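You operate a simulated robot arm through the tools that you are given. There is no shell and no other tool. Be economical: measure what you need, move in short steps, check, and stop when the job is done.

You run a simulated robot arm. Do the job below in one go: nothing can be reset, and whatever is moved stays where it is left.

Task
Take the white filter block labelled "10" from the lead bench and leave it on top of the white heat detector.

Only the result counts: the job must be done as asked and must still hold three seconds after the hand-in. Knocking over, shifting, dropping, spilling or breaking anything else fails it.

Robot
A 7-joint arm with a two-finger parallel gripper, fixed in place. Base frame: the origin is at the foot of the arm, x ahead of it, y to its left, z up; the work surface is at about z = 0. Units: mm, rad, N and s.
With the tool pointing down near the work surface it reaches from about 240 to 620 mm from the base axis. Its first joint turns from -1.152 to 1.152 rad. Payload 2.6 kg.
The TCP is the grasp point between the finger pads, 30 mm short of the fingertips. In the tool frame z runs along the fingers and y along their closing line. Largest opening 94 mm; finger width 28, thickness 10; the body of the gripper, 50 by 96 mm, starts 55 mm behind the TCP.
Orientation is told as [roll, pitch, yaw] about the base's x, y, z axes, in that order, counted from this pose: with the fingers straight down and closing along the base's y, the tool's x points along the base's -x, its y along +y and its z along -z.

Tools
- The arm moves only by the tool move_arm. Its argument "rows" is a list of rows, each a list of 5 numbers: the opening in per cent of the stroke, from 0 (shut) to 100 (fully open), then the shift along the base's x, y, z in mm, then the turn about the base's z in rad. In form: [[grip, tx, ty, tz, twist], ...]. A call has 1 to 12 rows; each row shifts and turns the commanded pose from where the row before left it. Rows are played at 5 a second. More than 50 mm and 0.15 rad between two rows, or a gripper value outside its range, and nothing of the call is played. Where a pose cannot be reached the arm comes as near as it can. A force on the tool above 40 N (or 10 N above the force at the start of the call, whichever is more), or a blocked arm, ends the call early, and 0.2 s more pass. The fingers move at their own pace (about 72 mm/s each) and stop on an object; they squeeze with about 23 N. The grip force told is the motor's: it shows also when the fingers shut on nothing. Time passes only in rows, and 0.2 s behind the last, so rows that do not move let the fingers close. It gives the time, the measured TCP pose, the force on the tool (base axes), the opening and the grip force at its end, in the units of the frame above (readings bear some noise).
- Cameras (640 x 400 px; columns grow to the right, rows downward): "scene" is fixed at [51, 450.8, 559.2]; the picture's right is [-0.58, -0.81, 0.00], its down [-0.48, 0.34, -0.81] and it looks along [0.66, -0.47, -0.59] (base axes); focal length 344 px, centre (320, 200). "wrist" rides on the gripper at [-37, 0, -58] in the tool frame; the picture's right is [0.00, -1.00, 0.00], its down [0.97, 0.00, -0.24] and it looks along [0.24, 0.00, 0.97] (tool axes); focal length 218 px, centre (320, 200).
- grab_frame(camera): a new picture of that camera. It takes no simulated time.
- pixel_to_xyz(camera, pixels): there is no depth. For up to 12 entries [column, row, z] of the newest picture of that camera ("zoom" is the newest enlarged one), the place [x, y] in the base frame at which the ray of that pixel passes the height z, good to about 2 mm. It takes no simulated time.
- inspect(camera, box): a new picture of the part [left, top, right, bottom] of that camera's present view, enlarged. It takes no simulated time.
- hand_in(): hands the job in; it is judged then, once.

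Go step by step. Measure first, check grasps and placings, and put right what went wrong. The budget is 60 turns and 30 pictures, counting those below and the enlarged ones. Unless the task says otherwise, let go and move clear before handing in, and close with one line.

The tools are called after "Emit:" as name(argument=value, ...) on one line, values as JSON. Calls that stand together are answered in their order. move_arm: Moves the arm, as the interface text tells. Its arguments: {"type":"object","properties":{"rows":{"type":"array"}},"required":["rows"]} The other tools are called the same way: grab_frame (camera) takes a picture; pixel_to_xyz (camera, pixels) gives the place at which the rays of pixels pass given heights; inspect (camera, box) takes an enlarged picture of a part of a camera's view; hand_in () hands the job in.

At the start:

```text
time: 0.0
position: [322.3, 148.3, 280.9]
tcp_rot: [-0.001, -0.001, 0.0]
force: [-0.5, -0.6, -0.2]
gripper_width: 94.0
grasp_force: 0.0
```

scene: 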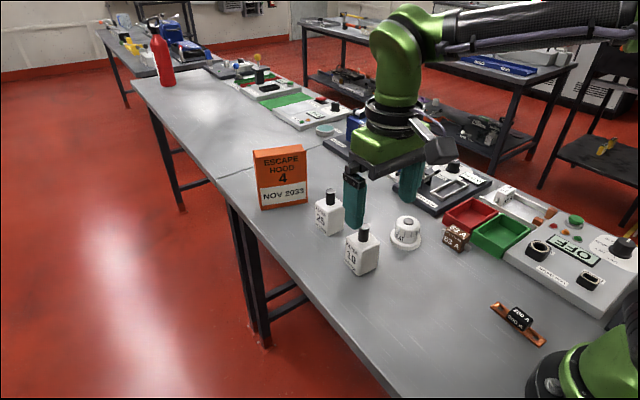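
wrist: 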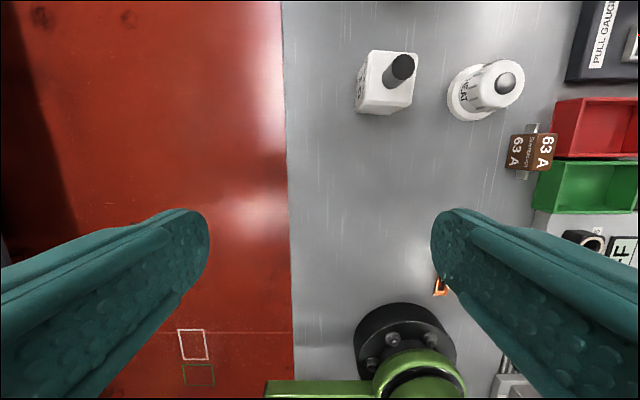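

The scene shows two white blocks with black knobs near (328,213) and (362,250), and a white round detector at (406,233). I'll enlarge this area to read the labels.

Emit:
inspect(camera="scene", box=[290, 170, 450, 290])

Emit:
inspect(camera="wrist", box=[320, 20, 560, 170])

```text
3.33 times, centred on (370, 230) of scene
```

zoom: 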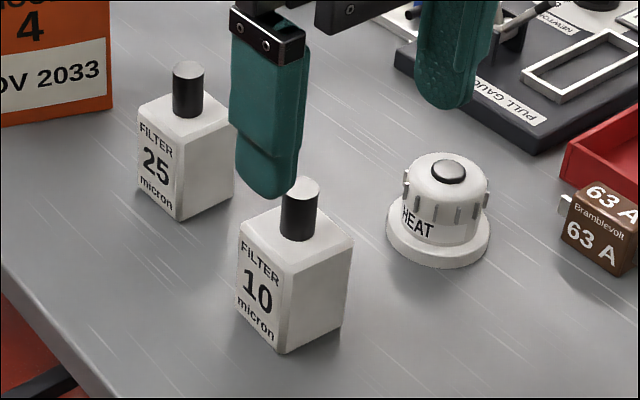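

```text
2.67 times, centred on (440, 95) of wrist
```

zoom: 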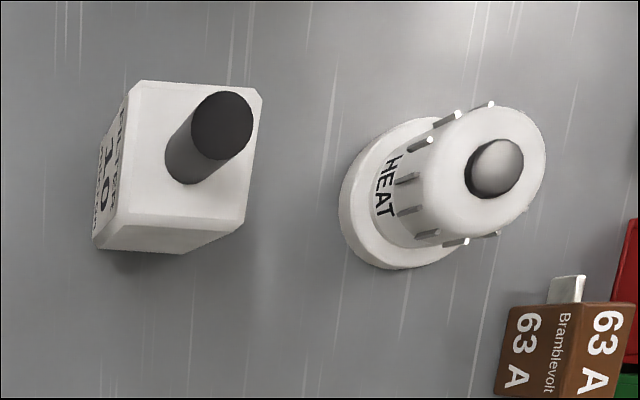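

The front block at zoom (260,290) is the "10" filter and the detector sits to its right. I'll measure both, using scene pixels at several heights and wrist pixels to work out the heights.

Emit:
pixel_to_xyz(camera="scene", pixels=[[357.4, 275.6, 0], [376, 266.6, 0], [358.9, 248.6, 40], [358.9, 248.6, 50], [379.6, 242, 50], [346, 236.6, 50], [364.6, 225.8, 70], [364.6, 225.8, 80], [389.8, 239, 5], [421, 242, 5], [409, 221, 40], [409, 221, 55]])

Emit:
pixel_to_xyz(camera="wrist", pixels=[[368.8, 50, 50], [418.3, 54.5, 50], [411, 105, 50], [361, 98, 50], [403, 66, 70], [403, 66, 80], [505.5, 83, 40], [505.5, 83, 55], [448, 92, 5], [478, 121, 5], [355, 113, 0], [388, 115, 0]])

```text
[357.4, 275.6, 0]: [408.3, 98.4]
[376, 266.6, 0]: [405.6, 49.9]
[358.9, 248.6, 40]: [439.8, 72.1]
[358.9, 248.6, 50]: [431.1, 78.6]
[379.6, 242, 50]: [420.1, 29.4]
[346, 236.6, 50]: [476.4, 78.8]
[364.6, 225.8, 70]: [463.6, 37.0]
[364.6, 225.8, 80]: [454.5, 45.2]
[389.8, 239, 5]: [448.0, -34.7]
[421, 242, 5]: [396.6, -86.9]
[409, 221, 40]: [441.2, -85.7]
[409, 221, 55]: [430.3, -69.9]
```

```text
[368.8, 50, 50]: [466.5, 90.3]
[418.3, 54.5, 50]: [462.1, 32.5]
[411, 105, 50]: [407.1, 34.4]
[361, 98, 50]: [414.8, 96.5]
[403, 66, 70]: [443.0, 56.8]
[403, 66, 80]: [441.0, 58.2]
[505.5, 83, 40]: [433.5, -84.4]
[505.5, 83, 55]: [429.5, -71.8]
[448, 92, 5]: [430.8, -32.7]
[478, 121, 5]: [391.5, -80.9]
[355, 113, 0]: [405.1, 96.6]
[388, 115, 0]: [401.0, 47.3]
```

The base corners at (408,98) and (406,50), compared with the top corners, put the block top near z=75, and the knob top comes out near z=99. I'll refine the corners at z=75 and the detector's rim and button.

Emit:
pixel_to_xyz(camera="scene", pixels=[[358.9, 248.6, 75], [379.6, 242, 75], [346, 236.6, 75], [400, 221, 55], [418, 221, 55], [406, 250.4, 0], [389.3, 239, 0], [421.3, 242, 0]])

Emit:
pixel_to_xyz(camera="wrist", pixels=[[368.8, 50, 75], [418.3, 54.5, 75], [411, 105, 75], [368, 103, 75], [355, 113, 0], [388, 115, 0], [505.5, 83, 60], [447.5, 92, 0], [478, 121, 0], [480, 64, 0]])

```text
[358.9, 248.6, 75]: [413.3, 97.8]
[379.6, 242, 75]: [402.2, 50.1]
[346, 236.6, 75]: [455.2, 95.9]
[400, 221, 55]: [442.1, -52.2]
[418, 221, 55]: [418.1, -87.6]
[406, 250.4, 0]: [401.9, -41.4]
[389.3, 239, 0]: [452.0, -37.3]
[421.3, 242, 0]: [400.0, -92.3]
```

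```text
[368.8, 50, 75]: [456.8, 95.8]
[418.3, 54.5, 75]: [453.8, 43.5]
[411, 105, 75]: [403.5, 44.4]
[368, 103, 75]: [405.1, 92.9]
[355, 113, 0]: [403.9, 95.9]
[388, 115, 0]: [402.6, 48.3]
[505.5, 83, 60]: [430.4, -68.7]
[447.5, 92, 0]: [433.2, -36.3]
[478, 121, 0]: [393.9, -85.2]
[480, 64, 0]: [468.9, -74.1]
```

The block is about 50 x 50 mm, centred near (430,71), and its yaw is close to zero. I'll move above and between the two items and look with the wrist camera.

Emit:
move_arm(rows=[[100, 36, -25, -10, 0], [100, 36, -25, -10, 0], [100, 36, -25, -10, 0], [100, 0, -40, 0, 0], [100, 0, -35, 0, 0], [100, 0, 0, 0, 0], [100, 0, 0, 0, 0]])

Emit:
grab_frame(camera="wrist")

```text
time: 1.6
position: [429.9, -2.5, 250.8]
tcp_rot: [0.001, -0.001, 0.001]
force: [-0.2, 0.5, 0.2]
gripper_width: 93.9
grasp_force: 0.1
```

```text
25 pictures are left
```

wrist: 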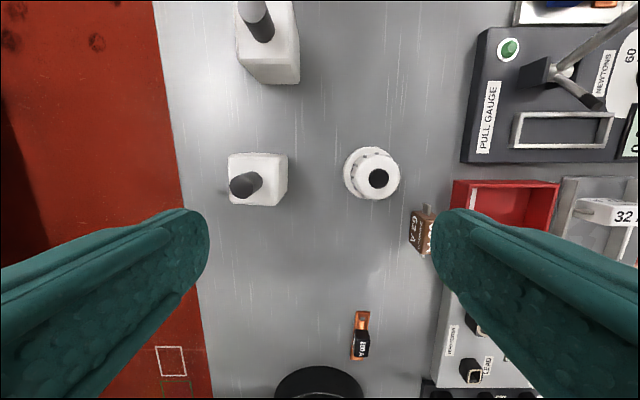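

Emit:
inspect(camera="wrist", box=[210, 125, 418, 255])

```text
3.08 times, centred on (314, 190) of wrist
```

zoom: 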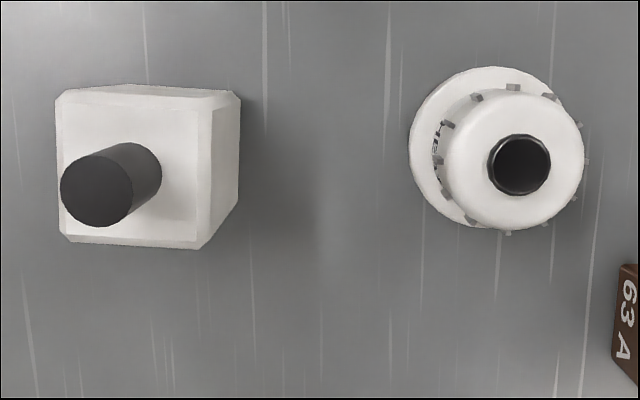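

The enlarged view shows the block top spanning zoom (57,100)–(205,248) and the detector's button centred at (519,165). I'll convert these to base coordinates.

Emit:
pixel_to_xyz(camera="zoom", pixels=[[57, 100, 75], [213, 108, 75], [197, 248, 75], [62, 240, 75], [97, 192, 99], [519, 165, 55], [488, 165, 55], [550, 165, 55], [444, 160, 48], [584, 160, 48], [515, 89, 48], [515, 230, 48]])

Emit:
inspect(camera="scene", box=[374, 205, 438, 245])

```text
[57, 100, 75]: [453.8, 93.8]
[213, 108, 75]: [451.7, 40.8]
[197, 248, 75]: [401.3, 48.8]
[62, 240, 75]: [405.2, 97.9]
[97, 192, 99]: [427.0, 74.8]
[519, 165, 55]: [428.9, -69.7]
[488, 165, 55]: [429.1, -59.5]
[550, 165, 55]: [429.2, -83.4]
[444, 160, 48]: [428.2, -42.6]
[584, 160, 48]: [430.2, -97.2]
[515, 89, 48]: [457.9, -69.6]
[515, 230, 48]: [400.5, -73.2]
```

```text
10.00 times, centred on (406, 225) of scene
```

zoom: 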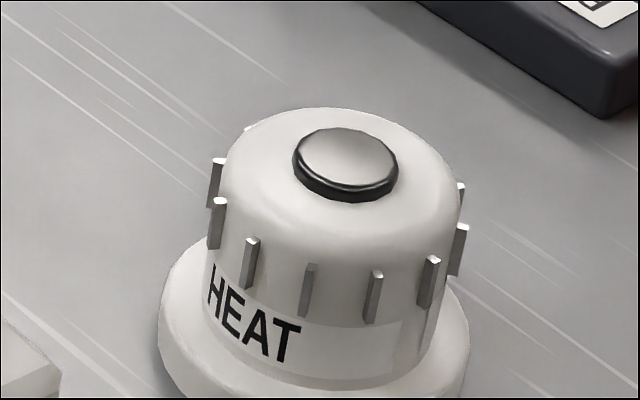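

The button is a flat disc about 22 mm across at (429,-70), with its top near z≈55. The block is centred near (429,72) with a yaw of about -0.07, so I'll move above it with a matching twist and look again.

Emit:
move_arm(rows=[[100, 0, 37, 0, -0.035], [100, 0, 37, 0, -0.035], [100, 0, 0, -40, 0], [100, 0, 0, -40, 0], [100, 0, 0, 0, 0], [100, 0, 0, 0, 0]])

Emit:
grab_frame(camera="wrist")

Emit:
inspect(camera="scene", box=[290, 150, 450, 290])

```text
time: 3.0
position: [429.7, 71.0, 172.0]
tcp_rot: [0.0, 0.0, -0.071]
force: [-0.1, -0.9, -0.1]
gripper_width: 94.1
grasp_force: 0.0
```

```text
22 pictures are left
```

wrist: 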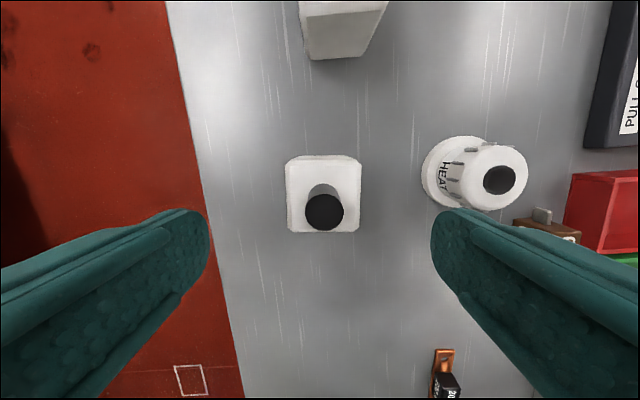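

```text
2.86 times, centred on (370, 220) of scene
```

zoom: 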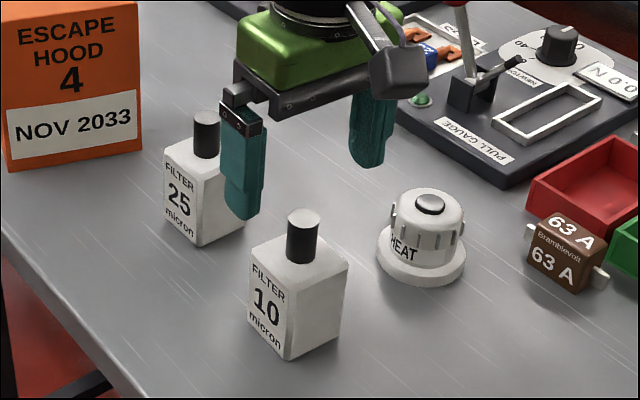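

In the wrist view the block is square to the tool, with its top spanning (286–361, 156–232). I'll measure its centre from these corners.

Emit:
pixel_to_xyz(camera="wrist", pixels=[[286, 160, 75], [361, 160, 75], [360, 232, 75], [288, 232, 75], [325, 211, 99], [322, 155, 75], [324, 233, 75], [499, 180, 55]])

```text
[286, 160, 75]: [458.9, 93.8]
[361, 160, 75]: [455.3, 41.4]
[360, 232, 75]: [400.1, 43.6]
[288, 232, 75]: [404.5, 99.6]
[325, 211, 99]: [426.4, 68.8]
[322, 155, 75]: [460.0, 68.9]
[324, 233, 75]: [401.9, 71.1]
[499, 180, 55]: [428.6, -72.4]
```

The block's centre is about (430,70), which the TCP matches. I'll descend to z≈60 so the palm clears the knob, still open.

Emit:
move_arm(rows=[[100, 0, 0, -30, 0], [100, 0, 0, -30, 0], [100, 0, 0, -28, 0], [100, 0, 0, -24, 0], [100, 0, 0, 0, 0], [100, 0, 0, 0, 0]])

Emit:
inspect(camera="scene", box=[290, 150, 450, 290])

```text
time: 4.4
position: [430.5, 70.9, 57.8]
tcp_rot: [0.001, 0.0, -0.072]
force: [0.1, -1.3, -0.2]
gripper_width: 94.0
grasp_force: 0.0
```

```text
2.86 times, centred on (370, 220) of scene
```

zoom: 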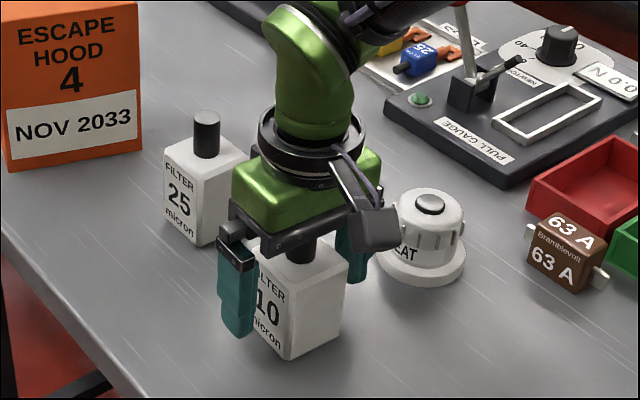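

The fingers straddle the block and the palm is clear of the knob, with nothing touching. I'll close the gripper.

Emit:
move_arm(rows=[[0, 0, 0, 0, 0], [0, 0, 0, 0, 0], [0, 0, 0, 0, 0], [0, 0, 0, 0, 0], [0, 0, 0, 0, 0], [0, 0, 0, 0, 0]])

```text
time: 5.8
position: [429.4, 70.3, 58.3]
tcp_rot: [0.0, 0.001, -0.071]
force: [0.5, 0.1, 0.3]
gripper_width: 57.8
grasp_force: 23.0
```

The fingers stopped on the block at 57.8 mm with 23 N. I'll lift and check the hold.

Emit:
move_arm(rows=[[0, 0, 0, 10, 0], [0, 0, 0, 30, 0], [0, 0, 0, 40, 0], [0, 0, 0, 20, 0], [0, 0, 0, 0, 0], [0, 0, 0, 0, 0]])

Emit:
inspect(camera="scene", box=[290, 130, 450, 290])

Emit:
grab_frame(camera="wrist")

```text
time: 7.2
position: [430.3, 70.8, 159.6]
tcp_rot: [0.001, 0.0, -0.073]
force: [0.5, -0.3, -0.7]
gripper_width: 58.1
grasp_force: 22.6
```

```text
2.50 times, centred on (370, 210) of scene
```

zoom: 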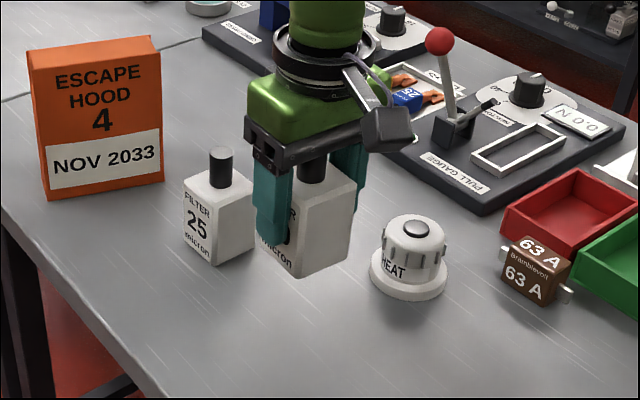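

```text
18 pictures are left
```

wrist: 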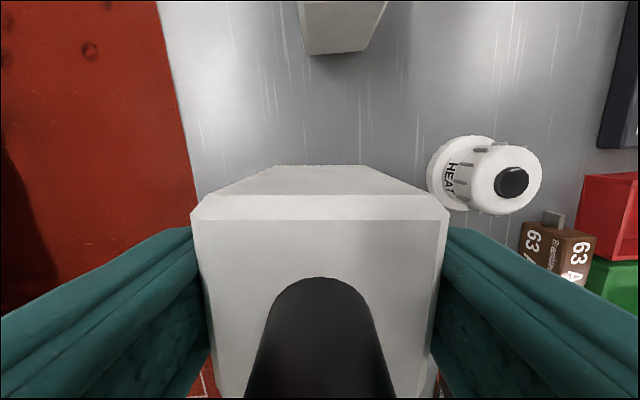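

The block is held level and off the bench. I'll check where it sits relative to the TCP, using its far bottom edge at row 166 and far top edge at row 219, and the detector button again.

Emit:
pixel_to_xyz(camera="wrist", pixels=[[320, 166, 101.5], [275, 167, 101.5], [368, 166, 101.5], [320, 195, 174], [320, 195, 168], [320, 219, 176], [513, 182, 55], [496, 182, 55], [530, 182, 55]])

Emit:
pixel_to_xyz(camera="scene", pixels=[[363.2, 240.8, 101.5], [382, 229, 101.5], [409.6, 221, 55], [409.6, 221, 58]])

```text
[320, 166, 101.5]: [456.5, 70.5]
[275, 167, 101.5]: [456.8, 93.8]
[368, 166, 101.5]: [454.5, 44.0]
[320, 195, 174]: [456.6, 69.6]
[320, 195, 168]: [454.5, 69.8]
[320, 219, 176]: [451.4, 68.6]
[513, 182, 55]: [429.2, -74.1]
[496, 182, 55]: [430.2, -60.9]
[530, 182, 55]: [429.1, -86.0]
```

```text
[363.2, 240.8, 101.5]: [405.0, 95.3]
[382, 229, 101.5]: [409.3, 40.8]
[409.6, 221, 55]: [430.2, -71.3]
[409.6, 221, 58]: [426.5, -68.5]
```

The block is centred on the TCP, with its bottom 58 mm below it, and the detector's centre is (429.5,-71.5). I'll carry the block over at this height.

Emit:
move_arm(rows=[[0, 0, -30, 0, 0], [0, 0, -40, 0, 0], [0, 0, -40, 0, 0], [0, -0.5, -32, 0, 0], [0, 0, 0, 0, 0], [0, 0, 0, 0, 0]])

Emit:
inspect(camera="scene", box=[340, 130, 480, 270])

Emit:
grab_frame(camera="wrist")

```text
time: 8.6
position: [428.5, -70.2, 157.4]
tcp_rot: [0.0, -0.001, -0.071]
force: [-0.1, 0.1, -1.3]
gripper_width: 57.8
grasp_force: 22.2
```

```text
2.86 times, centred on (410, 200) of scene
```

zoom: 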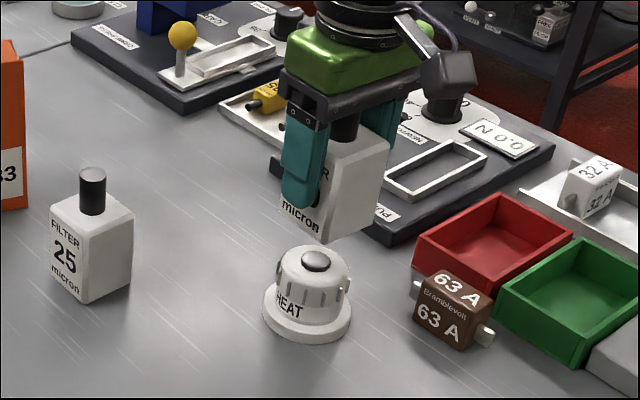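

```text
16 pictures are left
```

wrist: 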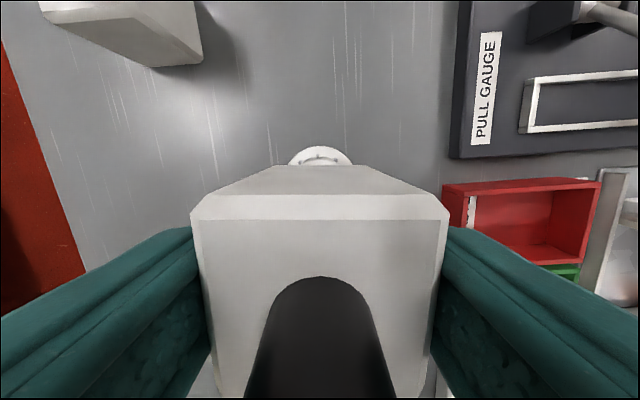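

The block hangs over the detector, and the detector's base shows centred behind it at wrist (320,155). Contact is expected near TCP z≈114, so I'll lower to about z=122 first.

Emit:
move_arm(rows=[[0, 0, 0, -15, 0], [0, 0, 0, -12, 0], [0, 0, 0, -8, 0], [0, 0, 0, 0, 0], [0, 0, 0, 0, 0]])

Emit:
inspect(camera="scene", box=[380, 180, 440, 250])

```text
time: 9.8
position: [428.8, -69.1, 124.3]
tcp_rot: [0.0, -0.001, -0.071]
force: [0.8, 0.0, 0.1]
gripper_width: 57.9
grasp_force: 23.3
```

```text
5.71 times, centred on (410, 215) of scene
```

zoom: 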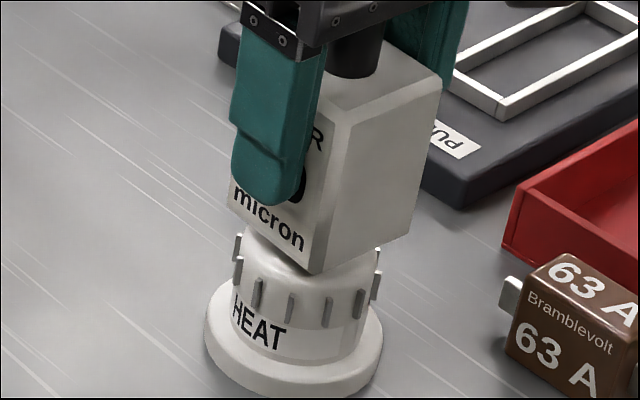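

There is no contact yet, with force near zero and the block slightly above the button. I'll shift 1.5 mm in y and lower gently.

Emit:
move_arm(rows=[[0, 0, -1.5, -2, 0], [0, 0, 0, -2, 0], [0, 0, 0, -2, 0], [0, 0, 0, 0, 0]])

```text
time: 10.8
position: [429.6, -71.3, 118.5]
tcp_rot: [0.001, 0.001, -0.072]
force: [-0.7, 0.1, -0.9]
gripper_width: 58.0
grasp_force: 23.3
```

Still no contact at z≈118.5. I'll keep lowering in small steps.

Emit:
move_arm(rows=[[0, 0, 0, -1, 0], [0, 0, 0, -1, 0], [0, 0, 0, 0, 0]])

```text
time: 11.6
position: [429.4, -72.2, 116.0]
tcp_rot: [0.002, -0.002, -0.071]
force: [0.3, 0.9, -1.0]
gripper_width: 57.9
grasp_force: 22.6
```

Emit:
move_arm(rows=[[0, 0, 0, -1, 0], [0, 0, 0, -1, 0], [0, 0, 0, 0, 0]])

Emit:
inspect(camera="scene", box=[380, 195, 440, 245])

```text
time: 12.4
position: [428.4, -72.3, 114.2]
tcp_rot: [0.0, -0.001, -0.07]
force: [-3.9, -0.2, 11.4]
gripper_width: 58.0
grasp_force: 23.5
```

```text
8.00 times, centred on (410, 220) of scene
```

zoom: 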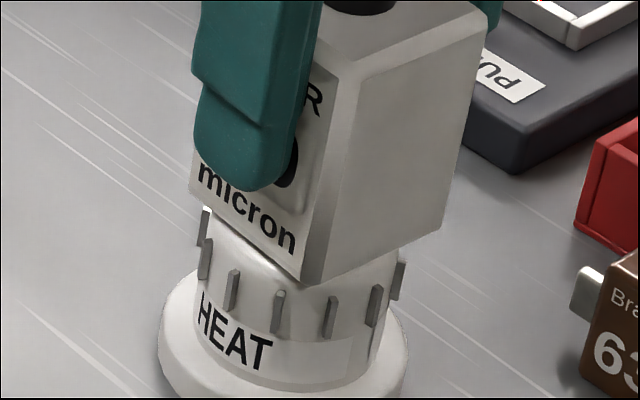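

Contact is made: the upward force is 11 N at z=114.2 and the block rests on the button. I'll ease off slightly and open just a little, then check.

Emit:
move_arm(rows=[[0, 0, 0, 0.5, 0], [0, 0, 0, 0, 0], [64, 0, 0, 0, 0], [67, 0, 0, 0, 0], [70, 0, 0, 0, 0], [70, 0, 0, 0, 0]])

Emit:
inspect(camera="scene", box=[370, 160, 450, 250])

```text
time: 13.8
position: [428.7, -72.1, 115.8]
tcp_rot: [0.001, 0.001, -0.071]
force: [0.8, 0.5, -0.2]
gripper_width: 65.7
grasp_force: 0.0
```

```text
4.44 times, centred on (410, 205) of scene
```

zoom: 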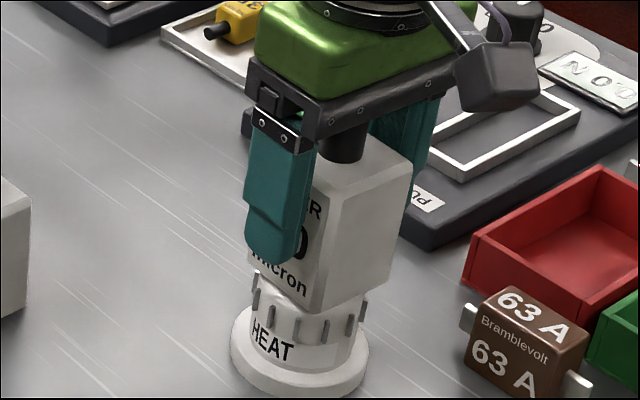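

The gripper is free at 65.7 mm and the block stands level on the detector. I'll open a bit more and rise straight up.

Emit:
move_arm(rows=[[80, 0, 0, 0, 0], [90, 0, 0, 0, 0], [90, 0, 0, 10, 0], [90, 0, 0, 25, 0], [90, 0, 0, 40, 0], [90, 0, 0, 40, 0], [90, 0, 0, 20, 0], [90, 0, 0, 0, 0], [90, 0, 0, 0, 0], [90, 0, 0, 0, 0]])

Emit:
inspect(camera="scene", box=[340, 150, 470, 270])

Emit:
grab_frame(camera="wrist")

```text
time: 16.0
position: [428.5, -71.5, 250.7]
tcp_rot: [0.001, -0.001, -0.072]
force: [0.4, -0.3, -0.5]
gripper_width: 84.4
grasp_force: 0.1
```

```text
3.33 times, centred on (405, 210) of scene
```

zoom: 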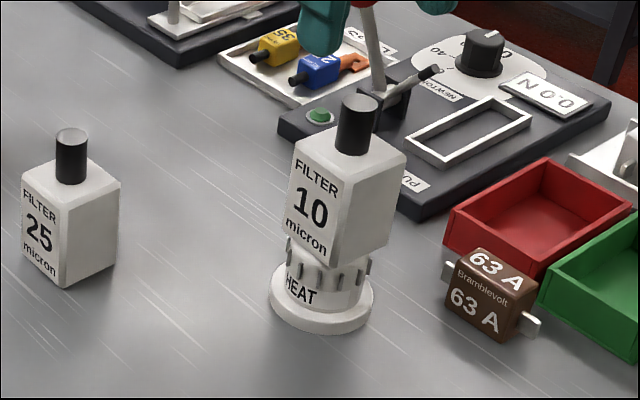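

```text
11 pictures are left
```

wrist: 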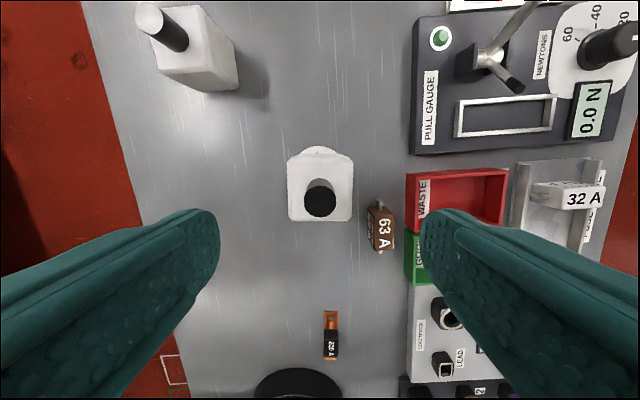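

The "10" block stands upright and centred on the heat detector, at wrist (320,185), and the arm is clear. Nothing else looks disturbed, so I'll hand in.

Emit:
hand_in()

```text
The job is handed in.
```

The white filter block "10" is standing on top of the white heat detector, the gripper is clear, and the job is handed in.
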